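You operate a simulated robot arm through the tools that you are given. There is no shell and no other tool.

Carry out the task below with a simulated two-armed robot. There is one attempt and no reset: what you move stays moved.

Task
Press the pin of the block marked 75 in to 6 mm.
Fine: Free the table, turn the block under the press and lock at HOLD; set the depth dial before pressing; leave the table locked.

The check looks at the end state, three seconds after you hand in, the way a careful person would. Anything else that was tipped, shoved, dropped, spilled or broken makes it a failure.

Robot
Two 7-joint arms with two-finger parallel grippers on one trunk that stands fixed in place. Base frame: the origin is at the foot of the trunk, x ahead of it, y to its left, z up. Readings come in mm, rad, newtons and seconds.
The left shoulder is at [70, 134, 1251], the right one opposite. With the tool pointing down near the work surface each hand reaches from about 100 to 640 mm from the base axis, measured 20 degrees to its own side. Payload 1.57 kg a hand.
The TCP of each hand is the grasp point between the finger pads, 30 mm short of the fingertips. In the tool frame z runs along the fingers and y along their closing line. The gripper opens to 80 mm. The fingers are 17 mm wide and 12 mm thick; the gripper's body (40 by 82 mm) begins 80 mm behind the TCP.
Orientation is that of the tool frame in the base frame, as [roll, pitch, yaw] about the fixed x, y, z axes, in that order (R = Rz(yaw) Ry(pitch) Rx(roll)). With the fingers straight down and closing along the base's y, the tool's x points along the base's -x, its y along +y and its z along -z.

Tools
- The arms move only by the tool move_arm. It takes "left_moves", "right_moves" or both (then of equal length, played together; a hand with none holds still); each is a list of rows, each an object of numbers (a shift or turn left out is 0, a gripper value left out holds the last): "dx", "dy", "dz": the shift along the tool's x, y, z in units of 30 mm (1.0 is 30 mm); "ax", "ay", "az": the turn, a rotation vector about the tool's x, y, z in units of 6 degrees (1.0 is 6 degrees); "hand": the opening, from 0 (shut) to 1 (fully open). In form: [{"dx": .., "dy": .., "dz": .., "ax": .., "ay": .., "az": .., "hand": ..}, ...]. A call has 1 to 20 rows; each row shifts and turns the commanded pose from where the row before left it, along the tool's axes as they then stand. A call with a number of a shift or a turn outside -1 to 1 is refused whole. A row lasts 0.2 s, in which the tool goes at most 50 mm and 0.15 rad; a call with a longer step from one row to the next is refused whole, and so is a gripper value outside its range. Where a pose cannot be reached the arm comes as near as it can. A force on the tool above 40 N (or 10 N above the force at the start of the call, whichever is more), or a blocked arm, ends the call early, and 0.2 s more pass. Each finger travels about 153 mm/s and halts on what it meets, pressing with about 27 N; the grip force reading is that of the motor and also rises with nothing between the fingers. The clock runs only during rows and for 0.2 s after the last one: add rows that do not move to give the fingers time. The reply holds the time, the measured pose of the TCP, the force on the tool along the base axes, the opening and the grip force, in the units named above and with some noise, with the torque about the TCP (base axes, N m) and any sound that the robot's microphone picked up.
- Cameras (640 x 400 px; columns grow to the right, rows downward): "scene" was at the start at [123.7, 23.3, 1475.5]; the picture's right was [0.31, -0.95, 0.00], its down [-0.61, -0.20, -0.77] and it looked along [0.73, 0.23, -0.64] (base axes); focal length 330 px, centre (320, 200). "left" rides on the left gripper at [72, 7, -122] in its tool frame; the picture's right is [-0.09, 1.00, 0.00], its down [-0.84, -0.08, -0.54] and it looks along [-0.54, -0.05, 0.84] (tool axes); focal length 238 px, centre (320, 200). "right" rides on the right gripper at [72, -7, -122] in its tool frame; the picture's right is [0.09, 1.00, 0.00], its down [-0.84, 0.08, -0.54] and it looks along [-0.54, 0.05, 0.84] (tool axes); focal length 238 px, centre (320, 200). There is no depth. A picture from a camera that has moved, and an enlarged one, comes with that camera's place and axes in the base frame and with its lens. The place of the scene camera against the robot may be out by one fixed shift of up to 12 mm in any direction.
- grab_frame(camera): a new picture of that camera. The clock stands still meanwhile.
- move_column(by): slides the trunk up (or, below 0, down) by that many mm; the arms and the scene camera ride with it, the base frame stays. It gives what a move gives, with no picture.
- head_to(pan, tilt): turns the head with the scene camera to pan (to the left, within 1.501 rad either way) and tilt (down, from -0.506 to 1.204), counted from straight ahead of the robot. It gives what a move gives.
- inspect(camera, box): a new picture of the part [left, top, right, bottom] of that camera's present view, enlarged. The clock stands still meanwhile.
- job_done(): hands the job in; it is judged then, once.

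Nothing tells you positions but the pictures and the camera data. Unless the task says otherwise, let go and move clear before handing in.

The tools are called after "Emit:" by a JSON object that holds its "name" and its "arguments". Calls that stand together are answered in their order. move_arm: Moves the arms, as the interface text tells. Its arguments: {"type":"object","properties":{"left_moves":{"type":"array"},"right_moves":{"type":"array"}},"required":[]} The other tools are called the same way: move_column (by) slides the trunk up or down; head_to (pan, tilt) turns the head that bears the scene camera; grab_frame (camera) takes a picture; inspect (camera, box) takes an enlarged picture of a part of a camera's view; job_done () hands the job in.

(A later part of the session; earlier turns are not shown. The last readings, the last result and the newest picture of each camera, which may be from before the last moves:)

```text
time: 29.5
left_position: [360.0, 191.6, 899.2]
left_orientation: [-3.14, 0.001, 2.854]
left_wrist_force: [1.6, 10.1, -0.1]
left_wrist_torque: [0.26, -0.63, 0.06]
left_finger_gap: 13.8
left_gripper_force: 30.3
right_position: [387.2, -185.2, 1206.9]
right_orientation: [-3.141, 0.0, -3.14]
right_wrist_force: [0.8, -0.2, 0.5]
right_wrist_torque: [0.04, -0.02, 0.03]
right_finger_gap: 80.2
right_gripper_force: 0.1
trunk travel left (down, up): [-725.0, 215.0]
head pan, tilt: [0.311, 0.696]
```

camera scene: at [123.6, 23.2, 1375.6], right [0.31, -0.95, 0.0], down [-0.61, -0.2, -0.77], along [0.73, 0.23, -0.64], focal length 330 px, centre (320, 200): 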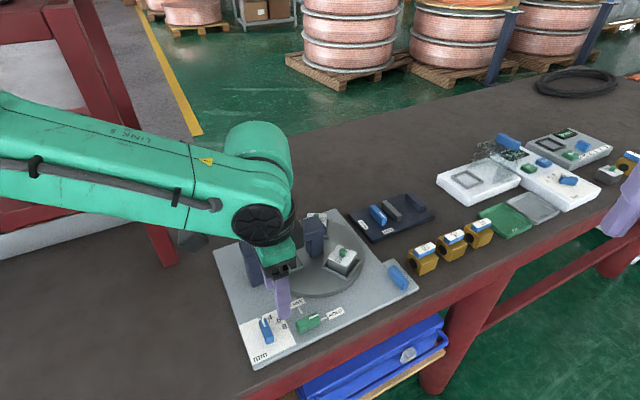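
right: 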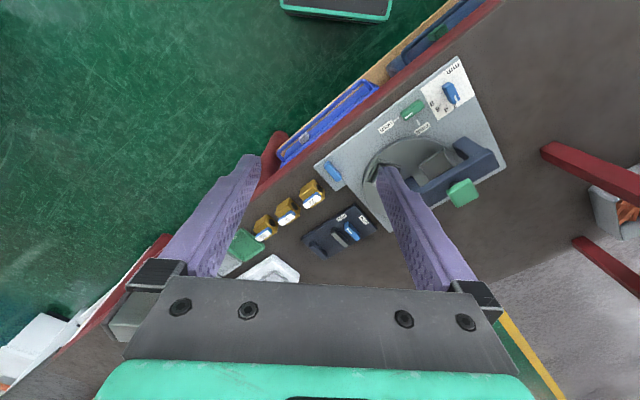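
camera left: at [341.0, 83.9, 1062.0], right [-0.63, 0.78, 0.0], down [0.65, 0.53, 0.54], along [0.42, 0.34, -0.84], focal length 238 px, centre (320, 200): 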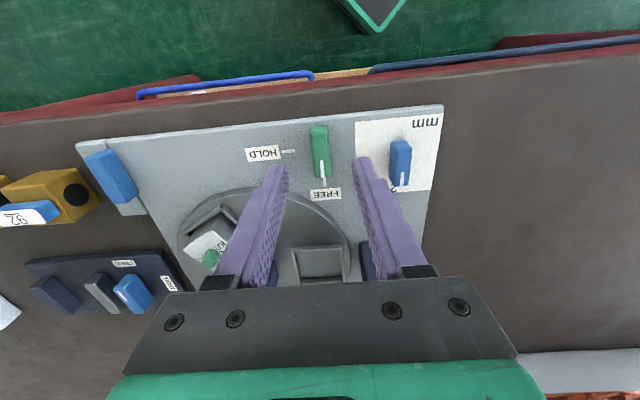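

Emit:
{"name": "move_arm", "arguments": {"left_moves": [{"hand": 0.55}, {}, {"dz": -0.8}, {"dz": -0.8}, {"dz": -0.8}, {"dz": -0.8}, {"dx": 0.3}, {}]}}

Emit:
{"name": "inspect", "arguments": {"camera": "left", "box": [240, 80, 400, 200]}}

Emit:
{"name": "inspect", "arguments": {"camera": "scene", "box": [220, 290, 340, 370]}}

Emit:
{"name": "grab_frame", "arguments": {"camera": "scene"}}

```text
time: 31.3
left_position: [352.1, 191.1, 995.5]
left_orientation: [-3.14, 0.002, 2.854]
left_wrist_force: [-0.3, 0.0, -0.4]
left_wrist_torque: [0.03, -0.02, 0.0]
left_finger_gap: 44.0
left_gripper_force: 0.0
right_position: [386.6, -188.4, 1207.8]
right_orientation: [3.141, 0.0, 3.141]
right_wrist_force: [-0.6, -0.4, 1.0]
right_wrist_torque: [-0.02, 0.0, 0.01]
right_finger_gap: 80.0
right_gripper_force: 0.2
trunk travel left (down, up): [-725.0, 215.0]
head pan, tilt: [0.311, 0.696]
```

```text
3.33 times, centred on (320, 140) of left
camera zoom: at [285.5, 217.9, 1118.0], right [0.37, 0.93, 0.0], down [0.78, -0.31, 0.54], along [0.5, -0.2, -0.84], focal length 794 px, centre (320, 400)
```

zoom: 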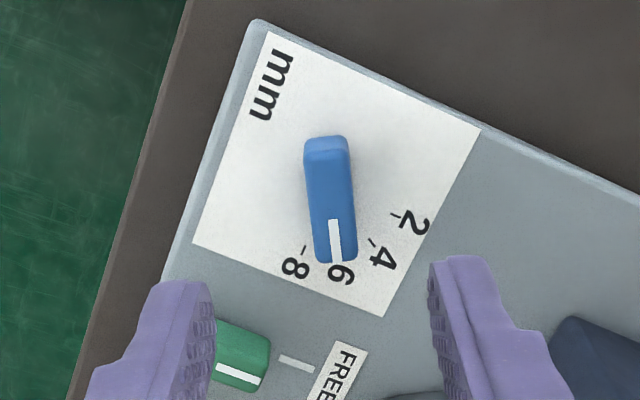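

```text
5.00 times, centred on (280, 330) of scene
camera zoom: at [123.9, 23.3, 1375.5], right [0.31, -0.95, 0.0], down [-0.61, -0.2, -0.77], along [0.73, 0.23, -0.64], focal length 1651 px, centre (520, -450)
```

zoom: 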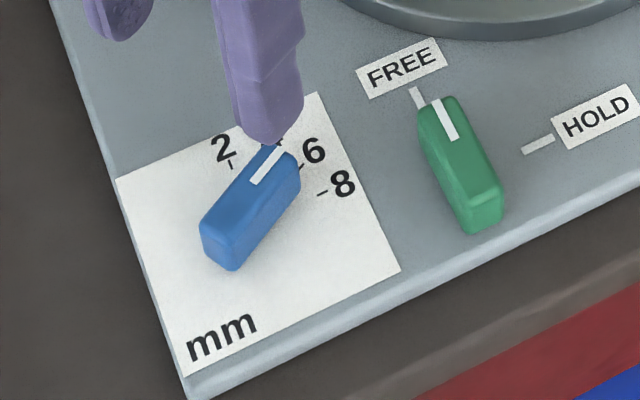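

```text
taken
camera scene: at [123.9, 23.3, 1375.5], right [0.31, -0.95, 0.0], down [-0.61, -0.2, -0.77], along [0.73, 0.23, -0.64], focal length 330 px, centre (320, 200)
```

scene: 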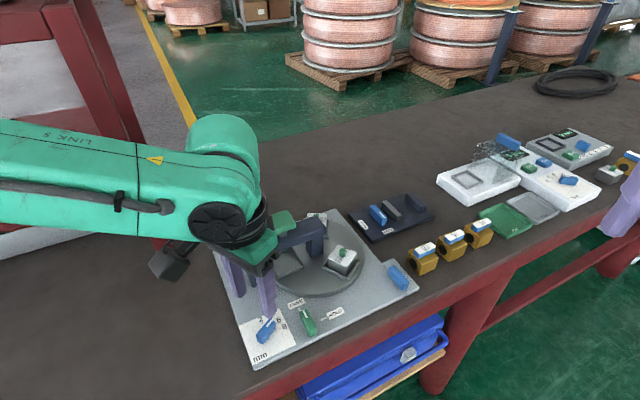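

The dial reads 6. Next is the table: I'll go above block 75 for a close look.

Emit:
{"name": "move_arm", "arguments": {"left_moves": [{"dx": -0.88, "dy": -0.14, "dz": -0.1, "hand": 0.85}, {"dx": -0.88, "dy": -0.14, "dz": -0.1}, {"dx": -0.88, "dy": -0.14, "dz": -0.1}, {"dx": -0.88, "dy": -0.14, "dz": -0.1}, {"dx": -0.88, "dy": -0.14, "dz": -0.1}, {"dx": -0.88, "dy": -0.14}, {"dx": -0.88, "dy": -0.14}, {}]}}

Emit:
{"name": "grab_frame", "arguments": {"camera": "left"}}

Emit:
{"name": "inspect", "arguments": {"camera": "left", "box": [240, 90, 400, 210]}}

Emit:
{"name": "inspect", "arguments": {"camera": "scene", "box": [240, 180, 440, 310]}}

```text
time: 33.1
left_position: [504.8, 121.4, 1010.7]
left_orientation: [-3.139, 0.003, 2.854]
left_wrist_force: [-0.1, 0.7, -0.5]
left_wrist_torque: [-0.01, -0.02, -0.02]
left_finger_gap: 67.9
left_gripper_force: 0.0
left hand out of reach, approached as far as the arm can: row 7
right_position: [385.9, -188.0, 1208.1]
right_orientation: [-3.141, 0.0, -3.141]
right_wrist_force: [0.9, -0.2, -0.3]
right_wrist_torque: [0.0, 0.0, -0.02]
right_finger_gap: 80.0
right_gripper_force: 0.0
trunk travel left (down, up): [-725.0, 215.0]
head pan, tilt: [0.311, 0.696]
```

```text
taken
camera left: at [438.5, 147.5, 1134.2], right [0.37, 0.93, 0.0], down [0.78, -0.31, 0.55], along [0.51, -0.2, -0.84], focal length 238 px, centre (320, 200)
```

left: 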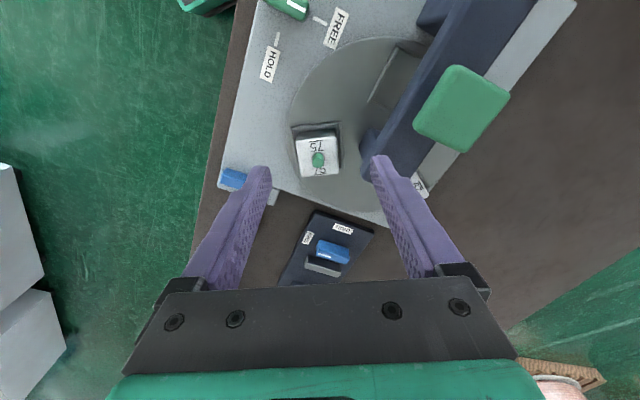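

```text
3.33 times, centred on (320, 150) of left
camera zoom: at [438.5, 147.5, 1134.2], right [0.37, 0.93, 0.0], down [0.78, -0.31, 0.55], along [0.51, -0.2, -0.84], focal length 794 px, centre (320, 367)
```

zoom: 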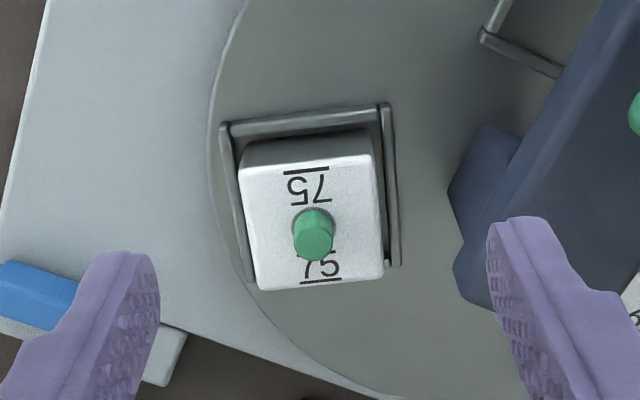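

```text
3.08 times, centred on (340, 245) of scene
camera zoom: at [122.8, 23.1, 1375.6], right [0.31, -0.95, 0.0], down [-0.61, -0.2, -0.77], along [0.73, 0.23, -0.64], focal length 1016 px, centre (258, 62)
```

zoom: 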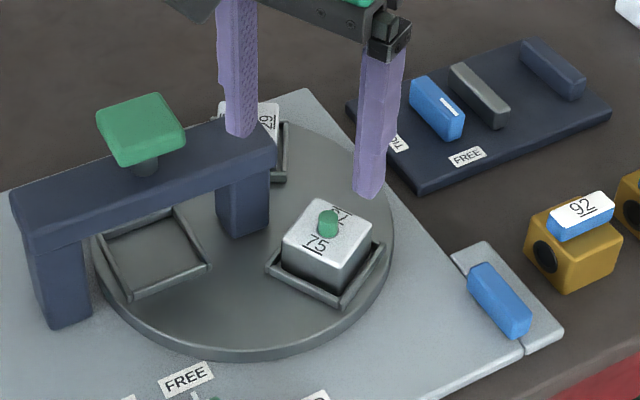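

Block 75 is about 40 mm wide and centred near [527, 110], with the pin top at about z 912. The table centre is about [543, 168.5] with the nests 60 mm out. I'll turn the hand so the fingers close tangentially on the block, and drive the table with it.

Emit:
{"name": "move_arm", "arguments": {"left_moves": [{"az": -1, "dz": 0.1}, {"az": -1, "dz": 0.1}, {"az": -1, "dz": 0.1}, {"az": -1, "dz": 0.1}, {"az": -1, "dz": 0.1}, {"az": -1, "dz": 0.1}, {"az": -1, "dz": 0.1}, {"az": -1, "dz": 0.1}, {"az": -1, "dz": 0.1}, {"az": -1, "dz": 0.1}, {"az": -1}, {"az": -1}, {"az": -1}, {"az": -1}, {"az": -1}, {}]}}

Emit:
{"name": "grab_frame", "arguments": {"camera": "left"}}

Emit:
{"name": "grab_frame", "arguments": {"camera": "scene"}}

```text
time: 36.5
left_position: [503.7, 122.1, 981.4]
left_orientation: [-3.14, -0.002, -1.857]
left_wrist_force: [0.7, 0.4, 0.0]
left_wrist_torque: [-0.05, -0.02, 0.01]
left_finger_gap: 68.0
left_gripper_force: 0.0
right_position: [387.8, -188.5, 1207.5]
right_orientation: [3.141, 0.001, 3.141]
right_wrist_force: [-0.1, -0.1, -1.1]
right_wrist_torque: [0.0, 0.02, 0.01]
right_finger_gap: 80.1
right_gripper_force: 0.1
trunk travel left (down, up): [-725.0, 215.0]
head pan, tilt: [0.311, 0.696]
```

```text
taken
camera left: at [477.2, 54.7, 1104.7], right [-0.93, 0.37, 0.0], down [0.31, 0.78, 0.54], along [0.2, 0.5, -0.84], focal length 238 px, centre (320, 200)
```

left: 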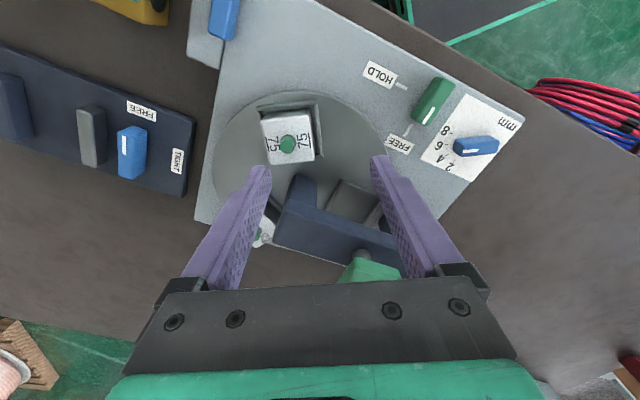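

```text
taken
camera scene: at [123.7, 23.2, 1375.5], right [0.31, -0.95, 0.0], down [-0.61, -0.2, -0.77], along [0.73, 0.23, -0.64], focal length 330 px, centre (320, 200)
```

scene: 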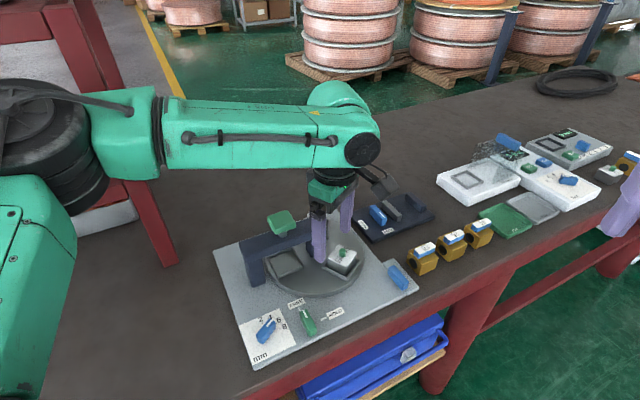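

Emit:
{"name": "move_arm", "arguments": {"left_moves": [{"dx": 0.08, "dy": -0.42, "dz": 0.35}, {"dx": 0.08, "dy": -0.42, "dz": 0.35}, {}]}}

Emit:
{"name": "inspect", "arguments": {"camera": "left", "box": [220, 80, 420, 240]}}

```text
time: 37.3
left_position: [505.5, 128.7, 966.1]
left_orientation: [-3.137, -0.001, -1.856]
left_wrist_force: [0.4, -0.3, -0.2]
left_wrist_torque: [-0.01, 0.01, 0.05]
left_finger_gap: 68.1
left_gripper_force: 0.0
left hand out of reach, approached as far as the arm can: row 1, 2
right_position: [387.0, -188.1, 1207.6]
right_orientation: [3.14, 0.0, 3.14]
right_wrist_force: [-0.1, -0.4, 0.4]
right_wrist_torque: [0.0, 0.02, 0.01]
right_finger_gap: 80.2
right_gripper_force: 0.1
trunk travel left (down, up): [-725.0, 215.0]
head pan, tilt: [0.311, 0.696]
```

```text
2.50 times, centred on (320, 160) of left
camera zoom: at [478.5, 60.4, 1088.3], right [-0.93, 0.37, 0.0], down [0.31, 0.78, 0.54], along [0.2, 0.5, -0.84], focal length 596 px, centre (320, 300)
```

zoom: 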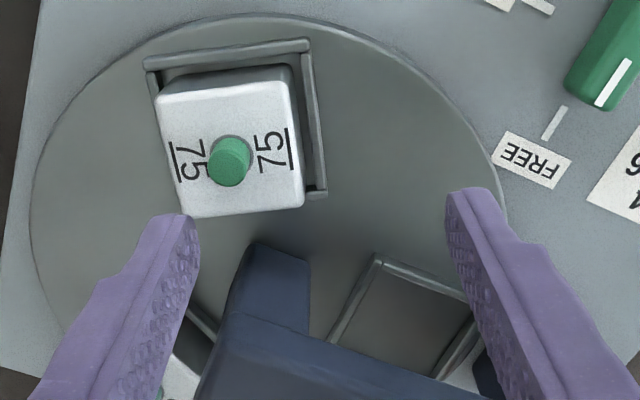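

The arm is at its limit here, so I'll back off upward and lower the trunk another 100 mm to gain outreach.

Emit:
{"name": "move_arm", "arguments": {"left_moves": [{"dx": 0.13, "dy": 0.44, "dz": -0.83}, {"dx": 0.13, "dy": 0.44, "dz": -0.83}, {"dx": 0.13, "dy": 0.44, "dz": -0.83}, {"dx": 0.13, "dy": 0.44, "dz": -0.83}, {}]}}

Emit:
{"name": "move_column", "arguments": {"by": -90}}

Emit:
{"name": "move_arm", "arguments": {"left_moves": [{"dx": -0.05, "dy": -0.7}, {"dx": -0.05, "dy": -0.7}, {"dx": -0.05, "dy": -0.7}, {"dx": -0.05, "dy": -0.6}, {}]}}

```text
time: 38.5
left_position: [450.4, 128.8, 1064.1]
left_orientation: [3.141, -0.001, -1.86]
left_wrist_force: [-0.3, 0.2, 0.3]
left_wrist_torque: [0.0, -0.01, -0.01]
left_finger_gap: 67.6
left_gripper_force: 0.0
right_position: [386.6, -188.6, 1206.6]
right_orientation: [-3.141, 0.0, -3.141]
right_wrist_force: [-0.1, 0.3, 0.3]
right_wrist_torque: [0.01, 0.02, 0.01]
right_finger_gap: 80.0
right_gripper_force: 0.0
trunk travel left (down, up): [-725.0, 215.0]
head pan, tilt: [0.311, 0.696]
```

```text
time: 39.8
left_position: [449.4, 127.5, 974.2]
left_orientation: [-3.141, -0.002, -1.859]
left_wrist_force: [0.3, -0.3, 0.4]
left_wrist_torque: [-0.03, 0.01, -0.03]
left_finger_gap: 68.1
left_gripper_force: 0.1
right_position: [386.3, -188.0, 1116.6]
right_orientation: [-3.141, -0.001, -3.141]
right_wrist_force: [-0.5, -0.7, 0.2]
right_wrist_torque: [-0.01, 0.0, -0.03]
right_finger_gap: 79.9
right_gripper_force: 0.1
trunk travel left (down, up): [-635.0, 305.0]
head pan, tilt: [0.311, 0.696]
```

```text
time: 41.0
left_position: [507.7, 127.8, 970.0]
left_orientation: [-3.137, -0.002, -1.857]
left_wrist_force: [-0.3, -0.4, 0.2]
left_wrist_torque: [-0.02, -0.02, 0.01]
left_finger_gap: 67.9
left_gripper_force: 0.0
left hand out of reach, approached as far as the arm can: row 3, 4
right_position: [385.9, -187.6, 1117.0]
right_orientation: [-3.141, 0.0, -3.141]
right_wrist_force: [-0.1, -0.2, 0.5]
right_wrist_torque: [-0.03, 0.03, -0.06]
right_finger_gap: 79.9
right_gripper_force: 0.2
trunk travel left (down, up): [-635.0, 305.0]
head pan, tilt: [0.311, 0.696]
```

Emit:
{"name": "move_arm", "arguments": {"left_moves": [{"az": 1}, {"az": 1}, {"az": 1}, {"az": 1}, {"az": 1}, {"az": 1}, {"az": 1}, {"az": 1}, {"az": 1}, {"az": 1}, {"az": 1}, {"az": 1}, {"dx": -0.5}, {"dx": -0.5}, {}]}}

Emit:
{"name": "grab_frame", "arguments": {"camera": "scene"}}

```text
time: 43.9
left_position: [505.8, 132.3, 970.2]
left_orientation: [-3.137, -0.008, -3.123]
left_wrist_force: [-25.0, -10.3, 9.3]
left_wrist_torque: [0.21, 0.39, 0.97]
left_finger_gap: 60.2
left_gripper_force: 0.1
left hand out of reach, approached as far as the arm can: row 13, 14
right_position: [381.0, -191.2, 1120.2]
right_orientation: [3.139, 0.007, -3.142]
right_wrist_force: [0.8, -0.5, -0.1]
right_wrist_torque: [-0.03, 0.05, -0.01]
right_finger_gap: 79.8
right_gripper_force: 0.0
trunk travel left (down, up): [-635.0, 305.0]
head pan, tilt: [0.311, 0.696]
stopped in row 14 (left hand): the force on the tool passed its limit at 43 N (the readings are from after the stop); the commanded pose is now the measured one
```

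```text
taken
camera scene: at [115.7, 19.4, 1286.9], right [0.31, -0.95, 0.0], down [-0.61, -0.19, -0.77], along [0.74, 0.24, -0.64], focal length 330 px, centre (320, 200)
```

scene: 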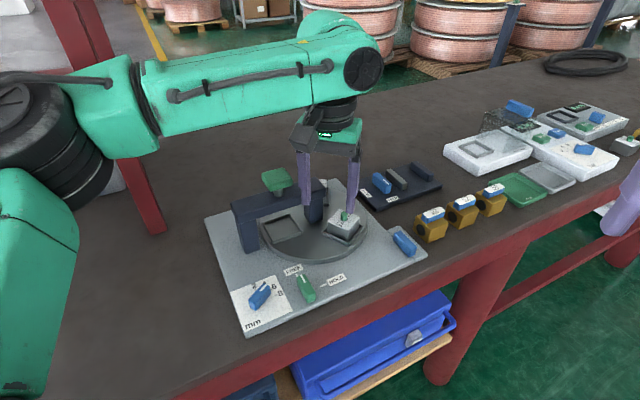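

I touched the bridge with the left fingertip. I'll back off toward the robot and up right away.

Emit:
{"name": "move_arm", "arguments": {"left_moves": [{"dx": 0.5}, {"dx": 0.3, "dz": -0.5}, {"dz": -1}, {}]}}

Emit:
{"name": "inspect", "arguments": {"camera": "scene", "box": [190, 150, 390, 290]}}

```text
time: 44.9
left_position: [490.2, 136.4, 1011.8]
left_orientation: [-3.136, -0.012, -3.119]
left_wrist_force: [-0.7, 0.5, 0.2]
left_wrist_torque: [0.0, -0.02, 0.02]
left_finger_gap: 67.8
left_gripper_force: 0.1
right_position: [387.8, -187.9, 1117.9]
right_orientation: [3.141, -0.001, -3.141]
right_wrist_force: [0.2, -0.1, -0.3]
right_wrist_torque: [0.05, 0.0, -0.01]
right_finger_gap: 80.1
right_gripper_force: 0.0
trunk travel left (down, up): [-635.0, 305.0]
head pan, tilt: [0.311, 0.696]
```

```text
2.86 times, centred on (290, 220) of scene
camera zoom: at [124.6, 23.8, 1285.4], right [0.31, -0.95, 0.0], down [-0.61, -0.2, -0.77], along [0.73, 0.23, -0.64], focal length 943 px, centre (406, 143)
```

zoom: 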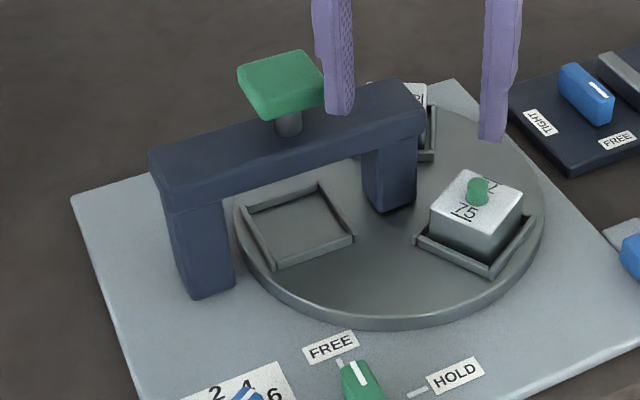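

The station looks intact. I'll test the arm's reach at a safe height, moving outward at a larger side angle.

Emit:
{"name": "move_arm", "arguments": {"left_moves": [{"dz": -0.8}, {"dz": -0.8}, {"dy": 0.8}, {"dy": 0.8}, {"dx": -0.8}, {"dx": -0.8}, {"dx": -0.8}, {"dx": -0.8}, {}]}}

Emit:
{"name": "grab_frame", "arguments": {"camera": "scene"}}

```text
time: 46.9
left_position: [537.6, 205.3, 1028.7]
left_orientation: [-3.136, -0.008, -3.12]
left_wrist_force: [-0.6, 0.7, -0.5]
left_wrist_torque: [0.0, 0.02, 0.04]
left_finger_gap: 67.9
left_gripper_force: 0.0
left hand out of reach, approached as far as the arm can: row 2, 6, 7, 8
right_position: [387.3, -188.1, 1117.6]
right_orientation: [-3.141, -0.001, -3.141]
right_wrist_force: [0.4, -0.6, -0.5]
right_wrist_torque: [-0.02, -0.03, -0.03]
right_finger_gap: 80.0
right_gripper_force: 0.1
trunk travel left (down, up): [-635.0, 305.0]
head pan, tilt: [0.311, 0.696]
```

```text
taken
camera scene: at [123.4, 23.4, 1285.5], right [0.31, -0.95, 0.0], down [-0.61, -0.2, -0.77], along [0.73, 0.23, -0.64], focal length 330 px, centre (320, 200)
```

scene: 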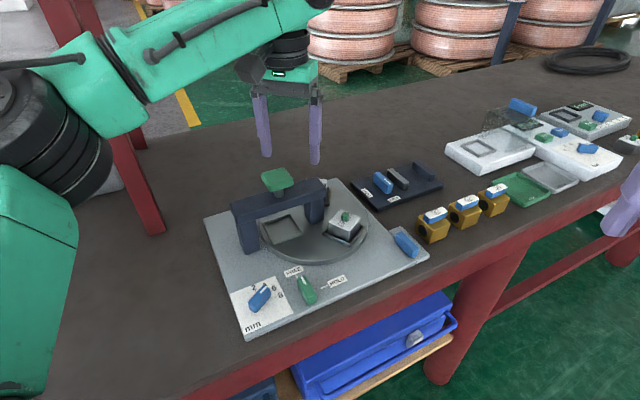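

Emit:
{"name": "move_column", "arguments": {"by": 180}}

Emit:
{"name": "move_arm", "arguments": {"left_moves": [{"dx": 0.05, "dy": -0.4, "dz": 0.8}, {"dx": 0.05, "dy": -0.4, "dz": 0.8}, {"dx": 0.05, "dy": -0.4, "dz": 0.8}, {"dx": 0.05, "dy": -0.4, "dz": 0.8}, {"dx": 0.05, "dy": -0.4, "dz": 0.8}, {"dx": 0.05, "dy": -0.4, "dz": 0.8}, {"dx": 0.05, "dy": -0.4, "dz": 0.8}, {"dx": 0.05, "dy": -0.3, "dz": 0.8}, {}]}}

```text
time: 48.9
left_position: [537.1, 204.8, 1207.1]
left_orientation: [-3.133, -0.008, -3.12]
left_wrist_force: [0.0, 0.2, -0.4]
left_wrist_torque: [0.0, 0.03, 0.02]
left_finger_gap: 68.1
left_gripper_force: 0.0
right_position: [387.9, -188.4, 1297.7]
right_orientation: [-3.141, 0.001, -3.141]
right_wrist_force: [0.5, -1.0, 0.2]
right_wrist_torque: [-0.02, -0.03, 0.02]
right_finger_gap: 80.1
right_gripper_force: 0.0
trunk travel left (down, up): [-815.0, 125.0]
head pan, tilt: [0.311, 0.696]
```

```text
time: 50.9
left_position: [495.4, 130.0, 1022.2]
left_orientation: [-3.136, -0.006, -3.122]
left_wrist_force: [-0.1, -0.8, -0.1]
left_wrist_torque: [0.03, 0.01, 0.01]
left_finger_gap: 68.3
left_gripper_force: 0.1
left hand out of reach, approached as far as the arm can: row 5, 6, 7, 8
right_position: [387.0, -188.1, 1296.1]
right_orientation: [-3.141, 0.001, 3.141]
right_wrist_force: [0.3, 0.0, 0.1]
right_wrist_torque: [0.01, -0.03, -0.01]
right_finger_gap: 80.1
right_gripper_force: 0.0
trunk travel left (down, up): [-815.0, 125.0]
head pan, tilt: [0.311, 0.696]
```

Reach on the inner side is limited, so I've a new plan. With the fingers wide open and closing tangentially, the rear finger can drag block 75 clockwise at a smaller radius, which is reachable. I'll reposition and set the trunk low again.

Emit:
{"name": "move_arm", "arguments": {"left_moves": [{"dx": 0.4, "dz": -0.9, "hand": 1}, {"dx": 0.4, "dz": -0.9}, {"dx": 0.4, "dz": -0.9}, {"dz": -1}, {"dz": -1}, {"dz": -1}, {"az": -1}, {"az": -1}, {"az": -1}, {"az": -1}, {"az": -1}, {"az": -1}, {"az": -1}, {"az": -1}, {"az": -1}, {"az": -1}, {"az": -1}, {"az": -1}, {}]}}

Emit:
{"name": "move_column", "arguments": {"by": -180}}

Emit:
{"name": "grab_frame", "arguments": {"camera": "left"}}

```text
time: 54.9
left_position: [463.3, 131.6, 1194.9]
left_orientation: [3.136, -0.007, -1.862]
left_wrist_force: [0.3, -0.1, -0.7]
left_wrist_torque: [0.01, 0.01, 0.0]
left_finger_gap: 79.8
left_gripper_force: 0.0
right_position: [386.4, -188.4, 1297.5]
right_orientation: [3.141, 0.0, 3.14]
right_wrist_force: [-0.1, 0.1, 0.2]
right_wrist_torque: [0.02, -0.02, 0.01]
right_finger_gap: 80.0
right_gripper_force: 0.0
trunk travel left (down, up): [-815.0, 125.0]
head pan, tilt: [0.311, 0.696]
```

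```text
time: 56.9
left_position: [462.8, 132.3, 1015.4]
left_orientation: [3.138, -0.01, -1.863]
left_wrist_force: [0.3, -1.4, -0.2]
left_wrist_torque: [-0.01, 0.0, 0.01]
left_finger_gap: 80.2
left_gripper_force: 0.1
right_position: [387.1, -187.6, 1118.3]
right_orientation: [-3.14, -0.001, -3.14]
right_wrist_force: [0.0, 0.5, 0.9]
right_wrist_torque: [-0.01, 0.05, -0.02]
right_finger_gap: 79.8
right_gripper_force: 0.0
trunk travel left (down, up): [-635.0, 305.0]
head pan, tilt: [0.311, 0.696]
```

```text
taken
camera left: at [437.4, 65.5, 1138.5], right [-0.93, 0.38, 0.0], down [0.32, 0.78, 0.53], along [0.2, 0.5, -0.85], focal length 238 px, centre (320, 200)
```

left: 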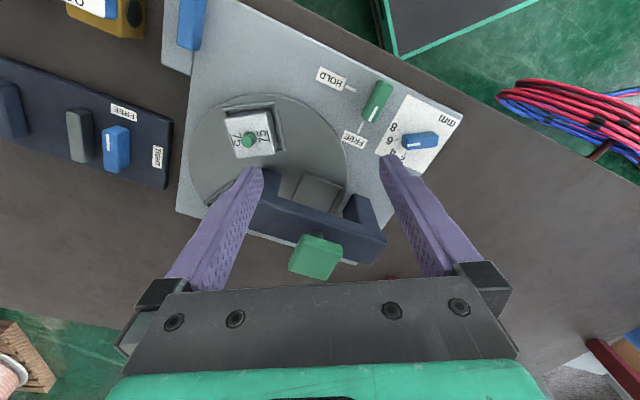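

Emit:
{"name": "move_arm", "arguments": {"left_moves": [{"ax": 0.8}, {"dx": -0.06, "dy": -0.42, "dz": 0.5}, {"dx": -0.06, "dy": -0.42, "dz": 0.5}, {"dx": -0.06, "dy": -0.42, "dz": 0.5}, {"dx": -0.06, "dy": -0.42, "dz": 0.5}, {}]}}

Emit:
{"name": "grab_frame", "arguments": {"camera": "left"}}

Emit:
{"name": "inspect", "arguments": {"camera": "scene", "box": [220, 130, 420, 270]}}

```text
time: 58.3
left_position: [517.2, 121.6, 958.8]
left_orientation: [-3.065, -0.01, -1.86]
left_wrist_force: [0.7, -0.3, 0.2]
left_wrist_torque: [0.02, -0.01, -0.01]
left_finger_gap: 79.9
left_gripper_force: 0.0
right_position: [386.4, -188.6, 1117.5]
right_orientation: [3.141, 0.0, -3.141]
right_wrist_force: [-0.1, 0.5, 0.7]
right_wrist_torque: [-0.01, 0.01, 0.01]
right_finger_gap: 80.1
right_gripper_force: 0.1
trunk travel left (down, up): [-635.0, 305.0]
head pan, tilt: [0.311, 0.696]
```

```text
taken
camera left: at [481.8, 57.8, 1081.2], right [-0.92, 0.37, -0.08], down [0.28, 0.8, 0.54], along [0.26, 0.48, -0.84], focal length 238 px, centre (320, 200)
```

left: 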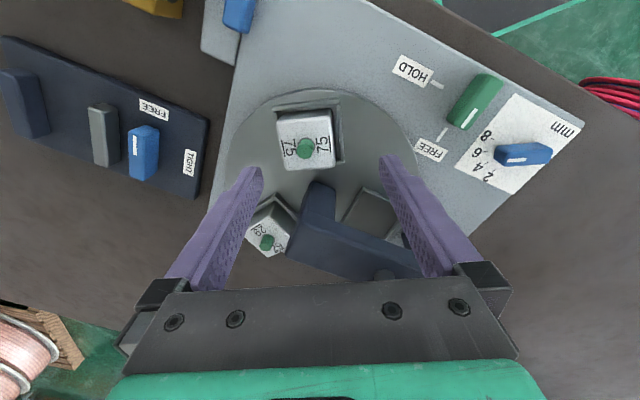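

```text
2.86 times, centred on (320, 200) of scene
camera zoom: at [123.0, 23.2, 1285.6], right [0.31, -0.95, 0.0], down [-0.61, -0.2, -0.77], along [0.73, 0.23, -0.64], focal length 943 px, centre (320, 200)
```

zoom: 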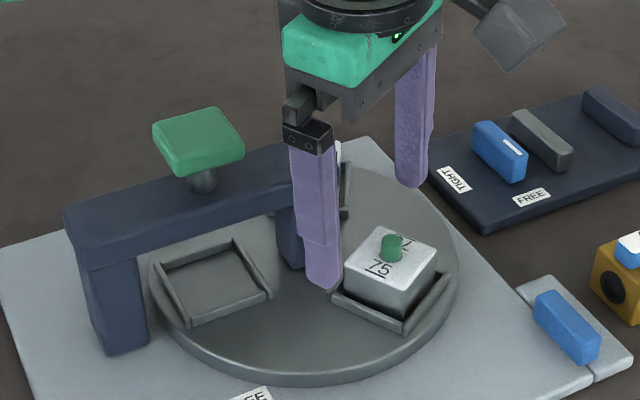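

The rear finger is beyond block 75 now. I'll descend vertically beside the block.

Emit:
{"name": "move_arm", "arguments": {"left_moves": [{"dz": 0.47, "dy": 0.04}, {"dz": 0.47, "dy": 0.04}, {"dz": 0.47, "dy": 0.04}, {}]}}

Emit:
{"name": "inspect", "arguments": {"camera": "left", "box": [220, 80, 420, 240]}}

Emit:
{"name": "inspect", "arguments": {"camera": "scene", "box": [260, 160, 400, 260]}}

```text
time: 59.3
left_position: [517.4, 124.2, 915.7]
left_orientation: [-3.063, -0.009, -1.865]
left_wrist_force: [0.2, 0.7, -0.4]
left_wrist_torque: [0.02, 0.02, 0.03]
left_finger_gap: 80.1
left_gripper_force: 0.0
right_position: [386.2, -187.9, 1117.4]
right_orientation: [3.142, 0.002, -3.141]
right_wrist_force: [0.1, 0.1, -0.2]
right_wrist_torque: [-0.02, 0.0, 0.02]
right_finger_gap: 79.6
right_gripper_force: 0.1
trunk travel left (down, up): [-635.0, 305.0]
head pan, tilt: [0.311, 0.696]
```

```text
2.50 times, centred on (320, 160) of left
camera zoom: at [481.8, 59.2, 1038.6], right [-0.92, 0.37, -0.08], down [0.28, 0.8, 0.54], along [0.26, 0.48, -0.84], focal length 596 px, centre (320, 300)
```

zoom: 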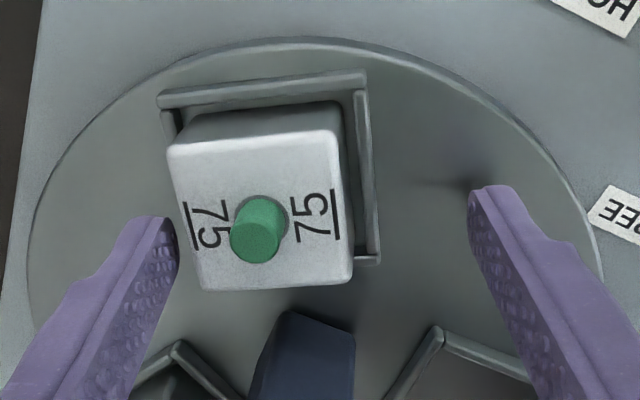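

```text
4.00 times, centred on (330, 210) of scene
camera zoom: at [123.6, 23.1, 1285.5], right [0.31, -0.95, 0.0], down [-0.61, -0.2, -0.77], along [0.73, 0.23, -0.64], focal length 1321 px, centre (280, 160)
```

zoom: 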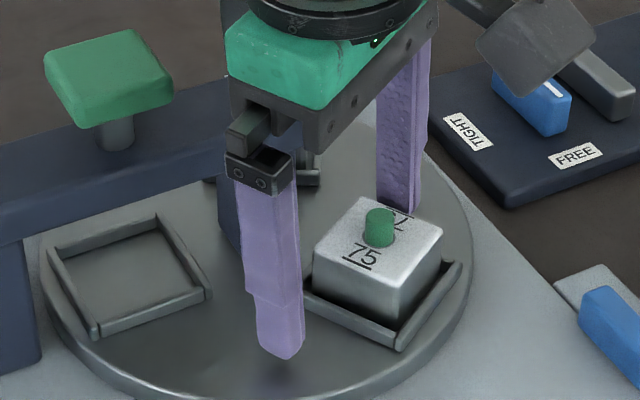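

I'll close the fingers slowly. The rear finger will draw the block, and the freed table, toward the hand and clamp it.

Emit:
{"name": "move_arm", "arguments": {"left_moves": [{"hand": 0.92}, {"hand": 0.84}, {"hand": 0.78}, {"hand": 0.72}, {"hand": 0.66}, {"hand": 0.6}, {"hand": 0.56}, {}]}}

Emit:
{"name": "inspect", "arguments": {"camera": "left", "box": [220, 80, 420, 240]}}

```text
time: 61.1
left_position: [517.1, 123.7, 917.0]
left_orientation: [-3.063, -0.009, -1.865]
left_wrist_force: [-0.4, -0.9, 0.5]
left_wrist_torque: [-0.02, -0.01, 0.02]
left_finger_gap: 44.7
left_gripper_force: 0.1
right_position: [387.2, -189.0, 1116.2]
right_orientation: [-3.14, -0.001, 3.141]
right_wrist_force: [1.6, 0.6, -0.7]
right_wrist_torque: [0.0, 0.04, 0.01]
right_finger_gap: 80.2
right_gripper_force: 0.0
trunk travel left (down, up): [-635.0, 305.0]
head pan, tilt: [0.311, 0.696]
```

```text
2.50 times, centred on (320, 160) of left
camera zoom: at [481.9, 59.2, 1038.8], right [-0.92, 0.37, -0.08], down [0.28, 0.8, 0.54], along [0.26, 0.48, -0.84], focal length 596 px, centre (320, 300)
```

zoom: 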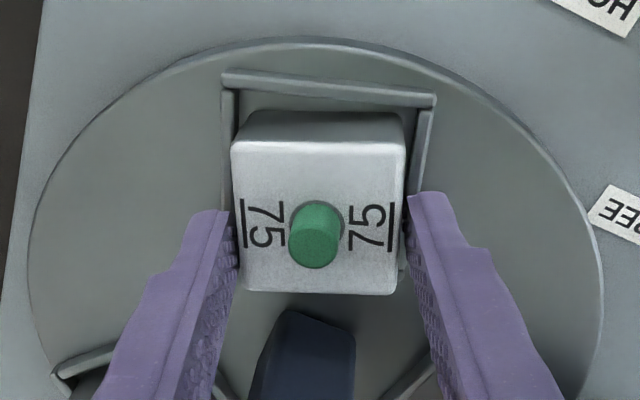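

The table turned with the block, which is now caged between the fingers. I'll align the hand and carry it clockwise along the arc.

Emit:
{"name": "move_arm", "arguments": {"left_moves": [{"az": 0.7}, {"az": 0.7}, {"az": 0.6}, {"az": 1, "dy": 0.18, "dx": -0.01}, {"az": 1, "dy": 0.18, "dx": -0.01}, {"az": 1, "dy": 0.18, "dx": -0.01}, {}]}}

Emit:
{"name": "inspect", "arguments": {"camera": "left", "box": [220, 80, 420, 240]}}

Emit:
{"name": "inspect", "arguments": {"camera": "scene", "box": [220, 160, 400, 280]}}

```text
time: 62.7
left_position: [504.4, 132.5, 914.7]
left_orientation: [-3.072, 0.03, -2.388]
left_wrist_force: [0.3, 0.2, -0.1]
left_wrist_torque: [0.01, 0.0, 0.03]
left_finger_gap: 45.0
left_gripper_force: 0.3
right_position: [386.6, -187.9, 1117.2]
right_orientation: [3.141, -0.001, -3.141]
right_wrist_force: [-0.2, -0.3, 0.1]
right_wrist_torque: [0.02, -0.02, -0.02]
right_finger_gap: 79.9
right_gripper_force: 0.1
trunk travel left (down, up): [-635.0, 305.0]
head pan, tilt: [0.311, 0.696]
```

```text
2.50 times, centred on (320, 160) of left
camera zoom: at [439.1, 91.2, 1034.3], right [-0.61, 0.79, -0.07], down [0.62, 0.53, 0.57], along [0.49, 0.31, -0.82], focal length 596 px, centre (320, 300)
```

zoom: 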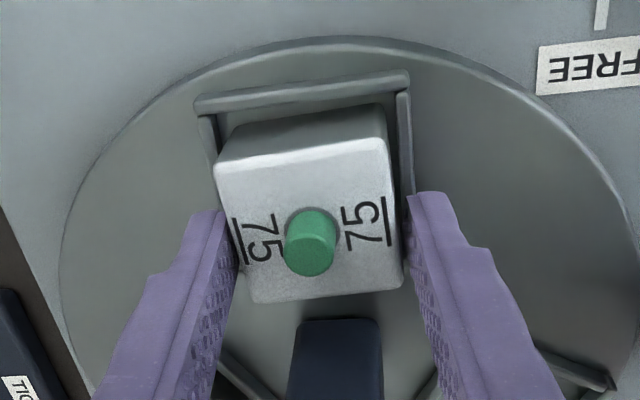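

```text
3.33 times, centred on (310, 220) of scene
camera zoom: at [123.7, 23.1, 1285.5], right [0.31, -0.95, 0.0], down [-0.61, -0.2, -0.77], along [0.73, 0.23, -0.64], focal length 1101 px, centre (353, 133)
```

zoom: 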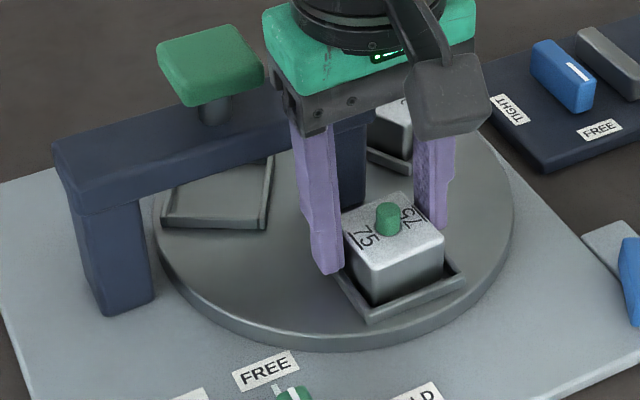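

Emit:
{"name": "move_arm", "arguments": {"left_moves": [{"az": 1, "dy": 0.18, "dx": -0.01}, {"az": 1, "dy": 0.18, "dx": -0.01}, {"az": 1, "dy": 0.18, "dx": -0.01}, {}]}}

Emit:
{"name": "inspect", "arguments": {"camera": "left", "box": [220, 80, 420, 240]}}

Emit:
{"name": "inspect", "arguments": {"camera": "scene", "box": [220, 160, 400, 280]}}

```text
time: 63.7
left_position: [493.6, 146.4, 913.4]
left_orientation: [-3.084, 0.052, -2.701]
left_wrist_force: [-0.9, 0.9, -0.2]
left_wrist_torque: [0.02, -0.04, 0.01]
left_finger_gap: 44.8
left_gripper_force: 0.4
right_position: [387.9, -188.5, 1116.5]
right_orientation: [-3.14, 0.0, -3.142]
right_wrist_force: [-0.4, -0.4, 0.1]
right_wrist_torque: [0.0, -0.02, -0.01]
right_finger_gap: 79.9
right_gripper_force: 0.1
trunk travel left (down, up): [-635.0, 305.0]
head pan, tilt: [0.311, 0.696]
```

```text
2.50 times, centred on (320, 160) of left
camera zoom: at [418.5, 124.5, 1032.1], right [-0.34, 0.94, -0.05], down [0.75, 0.3, 0.59], along [0.57, 0.16, -0.81], focal length 596 px, centre (320, 300)
```

zoom: 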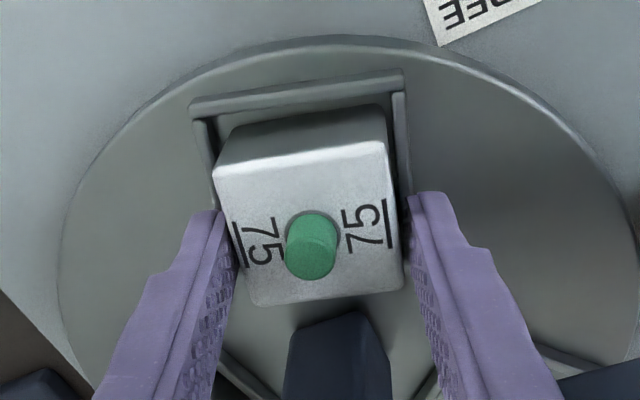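

```text
3.33 times, centred on (310, 220) of scene
camera zoom: at [123.7, 23.2, 1285.5], right [0.31, -0.95, 0.0], down [-0.61, -0.2, -0.77], along [0.73, 0.23, -0.64], focal length 1101 px, centre (353, 133)
```

zoom: 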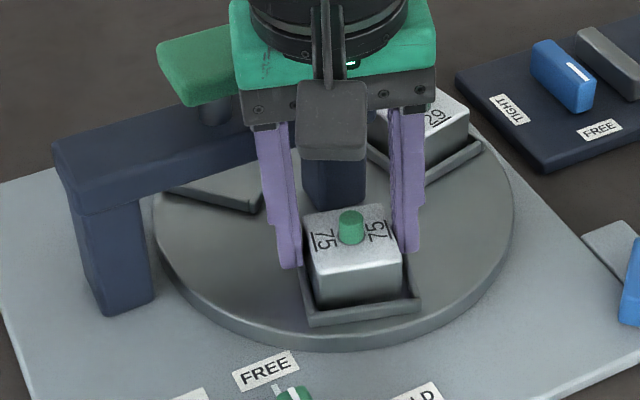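

Block 75 is at about 207° now. Gripping further would bring the front finger into the bridge, so I'll lift, close the fingers, and go behind the block to push it the rest of the way.

Emit:
{"name": "move_arm", "arguments": {"left_moves": [{"dy": -0.03}, {"dz": -0.6}, {"dz": -0.7}, {"dz": -0.7}, {"hand": 0}, {}, {}, {"dx": 0.08, "dy": -0.65}, {"dx": 0.08, "dy": -0.65}, {}]}}

Emit:
{"name": "inspect", "arguments": {"camera": "left", "box": [220, 80, 420, 240]}}

Emit:
{"name": "inspect", "arguments": {"camera": "scene", "box": [220, 160, 400, 280]}}

```text
time: 65.9
left_position: [504.4, 109.2, 975.4]
left_orientation: [-3.083, 0.054, -2.698]
left_wrist_force: [-0.6, -0.5, 0.0]
left_wrist_torque: [0.01, -0.05, 0.01]
left_finger_gap: 0.0
left_gripper_force: 21.6
right_position: [386.1, -188.6, 1116.9]
right_orientation: [-3.141, 0.001, -3.141]
right_wrist_force: [-0.3, 0.4, 0.3]
right_wrist_torque: [0.02, -0.01, 0.0]
right_finger_gap: 80.0
right_gripper_force: 0.1
trunk travel left (down, up): [-635.0, 305.0]
head pan, tilt: [0.311, 0.696]
```

```text
2.50 times, centred on (320, 160) of left
camera zoom: at [428.0, 88.1, 1094.0], right [-0.34, 0.94, -0.05], down [0.75, 0.31, 0.59], along [0.57, 0.16, -0.81], focal length 596 px, centre (320, 300)
```

zoom: 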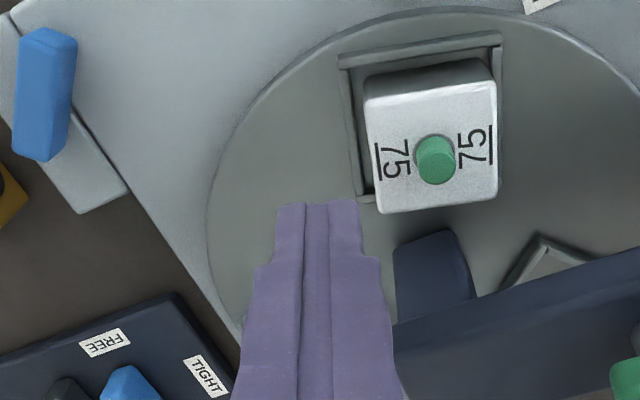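

```text
3.33 times, centred on (310, 220) of scene
camera zoom: at [123.0, 23.4, 1285.6], right [0.31, -0.95, 0.0], down [-0.61, -0.2, -0.77], along [0.73, 0.23, -0.64], focal length 1101 px, centre (353, 133)
```

zoom: 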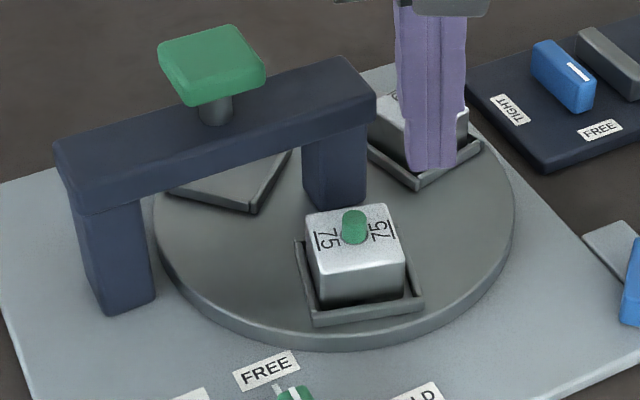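

Emit:
{"name": "move_arm", "arguments": {"left_moves": [{"dz": 0.5}, {"dz": 0.5}, {"dz": 0.5}, {"dz": 0.48}, {}]}}

Emit:
{"name": "inspect", "arguments": {"camera": "left", "box": [220, 80, 420, 240]}}

Emit:
{"name": "inspect", "arguments": {"camera": "scene", "box": [220, 160, 400, 280]}}

```text
time: 67.1
left_position: [509.0, 106.8, 915.7]
left_orientation: [-3.083, 0.052, -2.699]
left_wrist_force: [-0.4, 0.0, 0.9]
left_wrist_torque: [-0.03, 0.0, 0.03]
left_finger_gap: 0.1
left_gripper_force: 21.7
right_position: [387.0, -188.1, 1117.5]
right_orientation: [3.141, 0.001, -3.14]
right_wrist_force: [-0.4, -0.4, 0.4]
right_wrist_torque: [0.05, 0.0, -0.02]
right_finger_gap: 80.0
right_gripper_force: 0.0
trunk travel left (down, up): [-635.0, 305.0]
head pan, tilt: [0.311, 0.696]
```

```text
2.50 times, centred on (320, 160) of left
camera zoom: at [431.9, 85.2, 1034.9], right [-0.34, 0.94, -0.05], down [0.75, 0.3, 0.59], along [0.57, 0.16, -0.81], focal length 596 px, centre (320, 300)
```

zoom: 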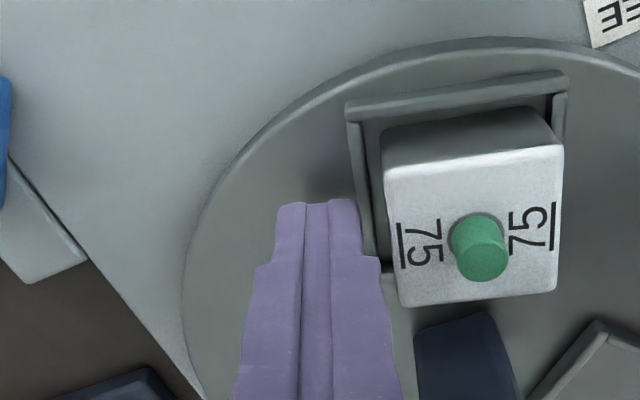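

```text
3.33 times, centred on (310, 220) of scene
camera zoom: at [123.5, 23.1, 1285.6], right [0.31, -0.95, 0.0], down [-0.61, -0.2, -0.77], along [0.73, 0.23, -0.64], focal length 1101 px, centre (353, 133)
```

zoom: 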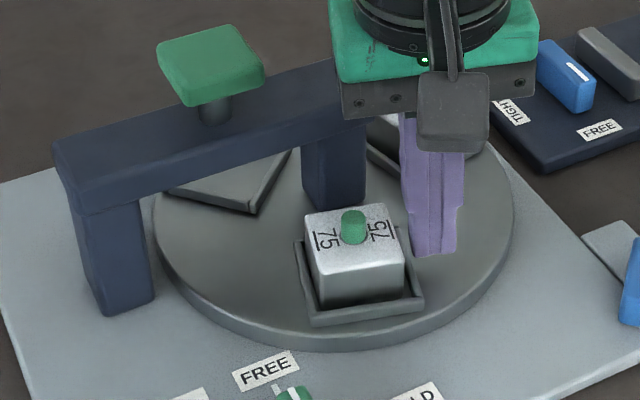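

The finger is positioned behind block 75. I'll tilt the hand so it leans back from the bridge, then push clockwise in small arc steps.

Emit:
{"name": "move_arm", "arguments": {"left_moves": [{"ax": -0.745}, {"ax": -0.745}, {"ax": -0.745}, {"ax": -0.417, "ay": -0.174, "az": 0.985, "dx": 0.133, "dy": 0.16, "dz": 0.069}, {"ax": -0.417, "ay": -0.216, "az": 0.976, "dx": 0.137, "dy": 0.157, "dz": 0.076}, {}]}}

Emit:
{"name": "inspect", "arguments": {"camera": "left", "box": [220, 80, 420, 240]}}

Emit:
{"name": "inspect", "arguments": {"camera": "scene", "box": [220, 160, 400, 280]}}

```text
time: 68.5
left_position: [467.0, 144.4, 917.0]
left_orientation: [2.87, 0.048, -2.911]
left_wrist_force: [-0.4, 0.7, -0.7]
left_wrist_torque: [-0.01, 0.02, 0.01]
left_finger_gap: 0.2
left_gripper_force: 21.3
left hand out of reach, approached as far as the arm can: row 1, 2, 3
right_position: [387.0, -188.5, 1116.9]
right_orientation: [-3.141, 0.001, 3.141]
right_wrist_force: [0.2, -0.7, 0.0]
right_wrist_torque: [-0.01, 0.02, 0.02]
right_finger_gap: 79.9
right_gripper_force: 0.0
trunk travel left (down, up): [-635.0, 305.0]
head pan, tilt: [0.311, 0.696]
```

```text
2.50 times, centred on (320, 160) of left
camera zoom: at [398.2, 100.6, 1033.6], right [-0.14, 0.95, 0.27], down [0.84, -0.03, 0.54], along [0.52, 0.31, -0.8], focal length 596 px, centre (320, 300)
```

zoom: 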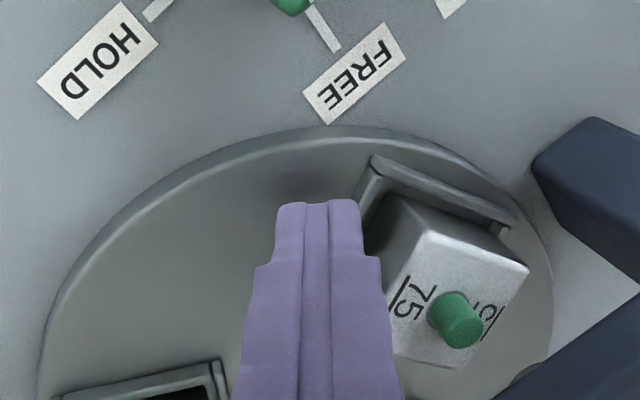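

```text
3.33 times, centred on (310, 220) of scene
camera zoom: at [123.8, 23.2, 1285.5], right [0.31, -0.95, 0.0], down [-0.61, -0.2, -0.77], along [0.73, 0.23, -0.64], focal length 1101 px, centre (353, 133)
```

zoom: 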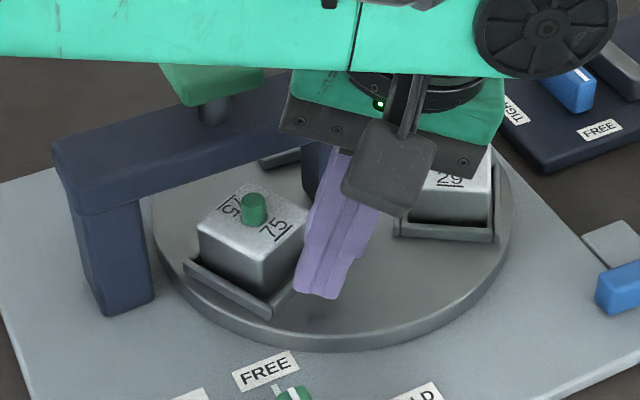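

A reach limit made the hand jump and the block swung further than planned. It's still seated in its nest, at about 160°, with about 27° to go. I'll re-aim the hand before the final careful push.

Emit:
{"name": "move_arm", "arguments": {"left_moves": [{"az": 0.867, "ay": -0.243}, {"az": 0.867, "ay": -0.243}, {"az": 0.867, "ay": -0.243}, {"az": 0.867, "ay": -0.243}, {"az": 0.867, "ay": -0.243}, {}]}}

Emit:
{"name": "grab_frame", "arguments": {"camera": "left"}}

Emit:
{"name": "inspect", "arguments": {"camera": "scene", "box": [220, 160, 400, 280]}}

```text
time: 69.9
left_position: [467.9, 142.2, 916.1]
left_orientation: [2.845, 0.041, 2.902]
left_wrist_force: [-0.7, 0.2, -0.2]
left_wrist_torque: [-0.03, -0.03, -0.02]
left_finger_gap: 0.0
left_gripper_force: 21.4
right_position: [388.3, -187.9, 1117.4]
right_orientation: [-3.141, 0.0, 3.141]
right_wrist_force: [0.2, -0.5, -1.3]
right_wrist_torque: [0.03, 0.02, -0.01]
right_finger_gap: 80.1
right_gripper_force: 0.0
trunk travel left (down, up): [-635.0, 305.0]
head pan, tilt: [0.311, 0.696]
```

```text
taken
camera left: at [386.7, 132.8, 1032.8], right [0.3, 0.91, 0.29], down [0.74, -0.42, 0.53], along [0.6, 0.05, -0.8], focal length 238 px, centre (320, 200)
```

left: 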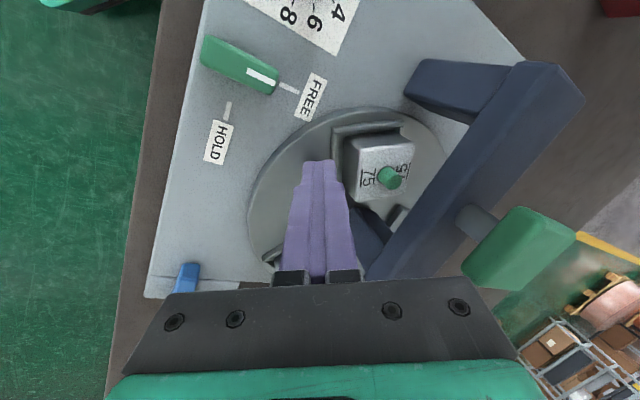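

```text
3.33 times, centred on (310, 220) of scene
camera zoom: at [123.8, 23.2, 1285.5], right [0.31, -0.95, 0.0], down [-0.61, -0.2, -0.77], along [0.73, 0.23, -0.64], focal length 1101 px, centre (353, 133)
```

zoom: 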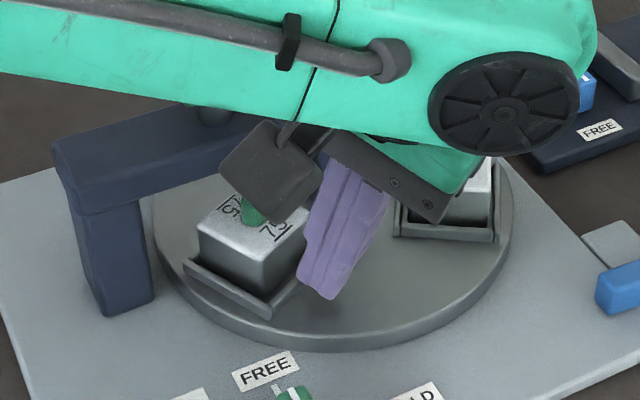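

Emit:
{"name": "move_arm", "arguments": {"left_moves": [{"dx": -0.22, "dy": 0.143, "dz": 0.183}, {"az": 0.478, "ay": -0.146, "dx": 0.063, "dy": 0.102, "dz": 0.031}, {"az": 0.478, "ay": -0.146, "dx": 0.063, "dy": 0.102, "dz": 0.031}, {"az": 0.478, "ay": -0.146, "dx": 0.063, "dy": 0.102, "dz": 0.031}, {"az": 0.478, "ay": -0.146, "dx": 0.063, "dy": 0.102, "dz": 0.031}, {}]}}

Emit:
{"name": "grab_frame", "arguments": {"camera": "left"}}

Emit:
{"name": "inspect", "arguments": {"camera": "left", "box": [280, 80, 480, 240]}}

Emit:
{"name": "inspect", "arguments": {"camera": "scene", "box": [220, 160, 400, 280]}}

```text
time: 71.3
left_position: [469.9, 162.3, 912.2]
left_orientation: [2.837, 0.041, 2.694]
left_wrist_force: [-0.5, 0.5, -0.3]
left_wrist_torque: [-0.04, 0.03, 0.0]
left_finger_gap: 0.1
left_gripper_force: 21.0
right_position: [386.4, -189.2, 1117.1]
right_orientation: [-3.14, 0.0, -3.141]
right_wrist_force: [-0.2, -0.1, -0.4]
right_wrist_torque: [-0.02, -0.01, -0.04]
right_finger_gap: 79.9
right_gripper_force: 0.0
trunk travel left (down, up): [-635.0, 305.0]
head pan, tilt: [0.311, 0.696]
```

```text
taken
camera left: at [389.8, 168.1, 1028.3], right [0.48, 0.82, 0.3], down [0.63, -0.57, 0.53], along [0.6, -0.07, -0.79], focal length 238 px, centre (320, 200)
```

left: 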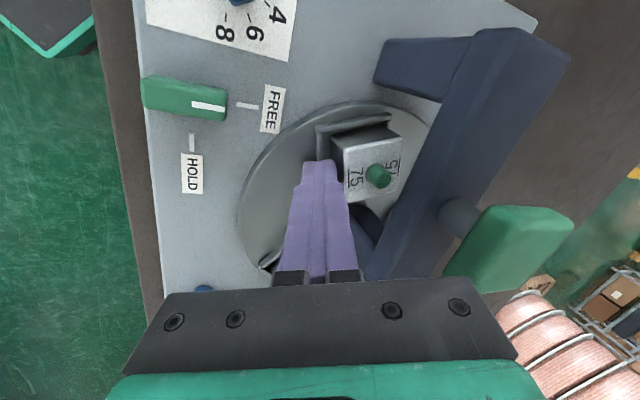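

```text
2.50 times, centred on (380, 160) of left
camera zoom: at [389.8, 168.1, 1028.3], right [0.48, 0.82, 0.3], down [0.63, -0.57, 0.53], along [0.6, -0.07, -0.79], focal length 596 px, centre (170, 300)
```

zoom: 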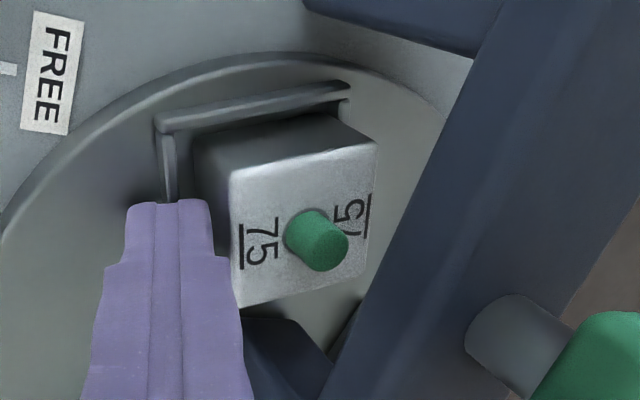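

```text
3.33 times, centred on (310, 220) of scene
camera zoom: at [123.8, 23.1, 1285.5], right [0.31, -0.95, 0.0], down [-0.61, -0.2, -0.77], along [0.73, 0.23, -0.64], focal length 1101 px, centre (353, 133)
```

zoom: 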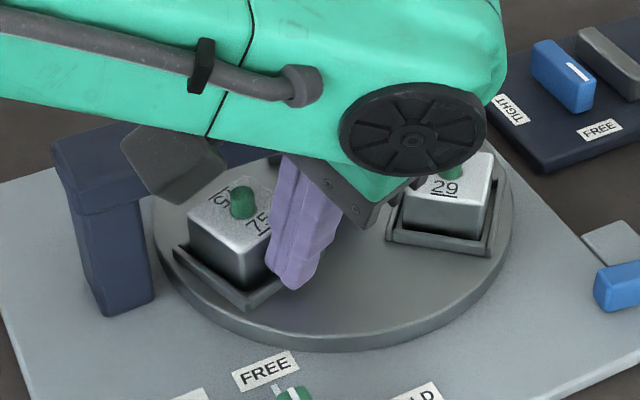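

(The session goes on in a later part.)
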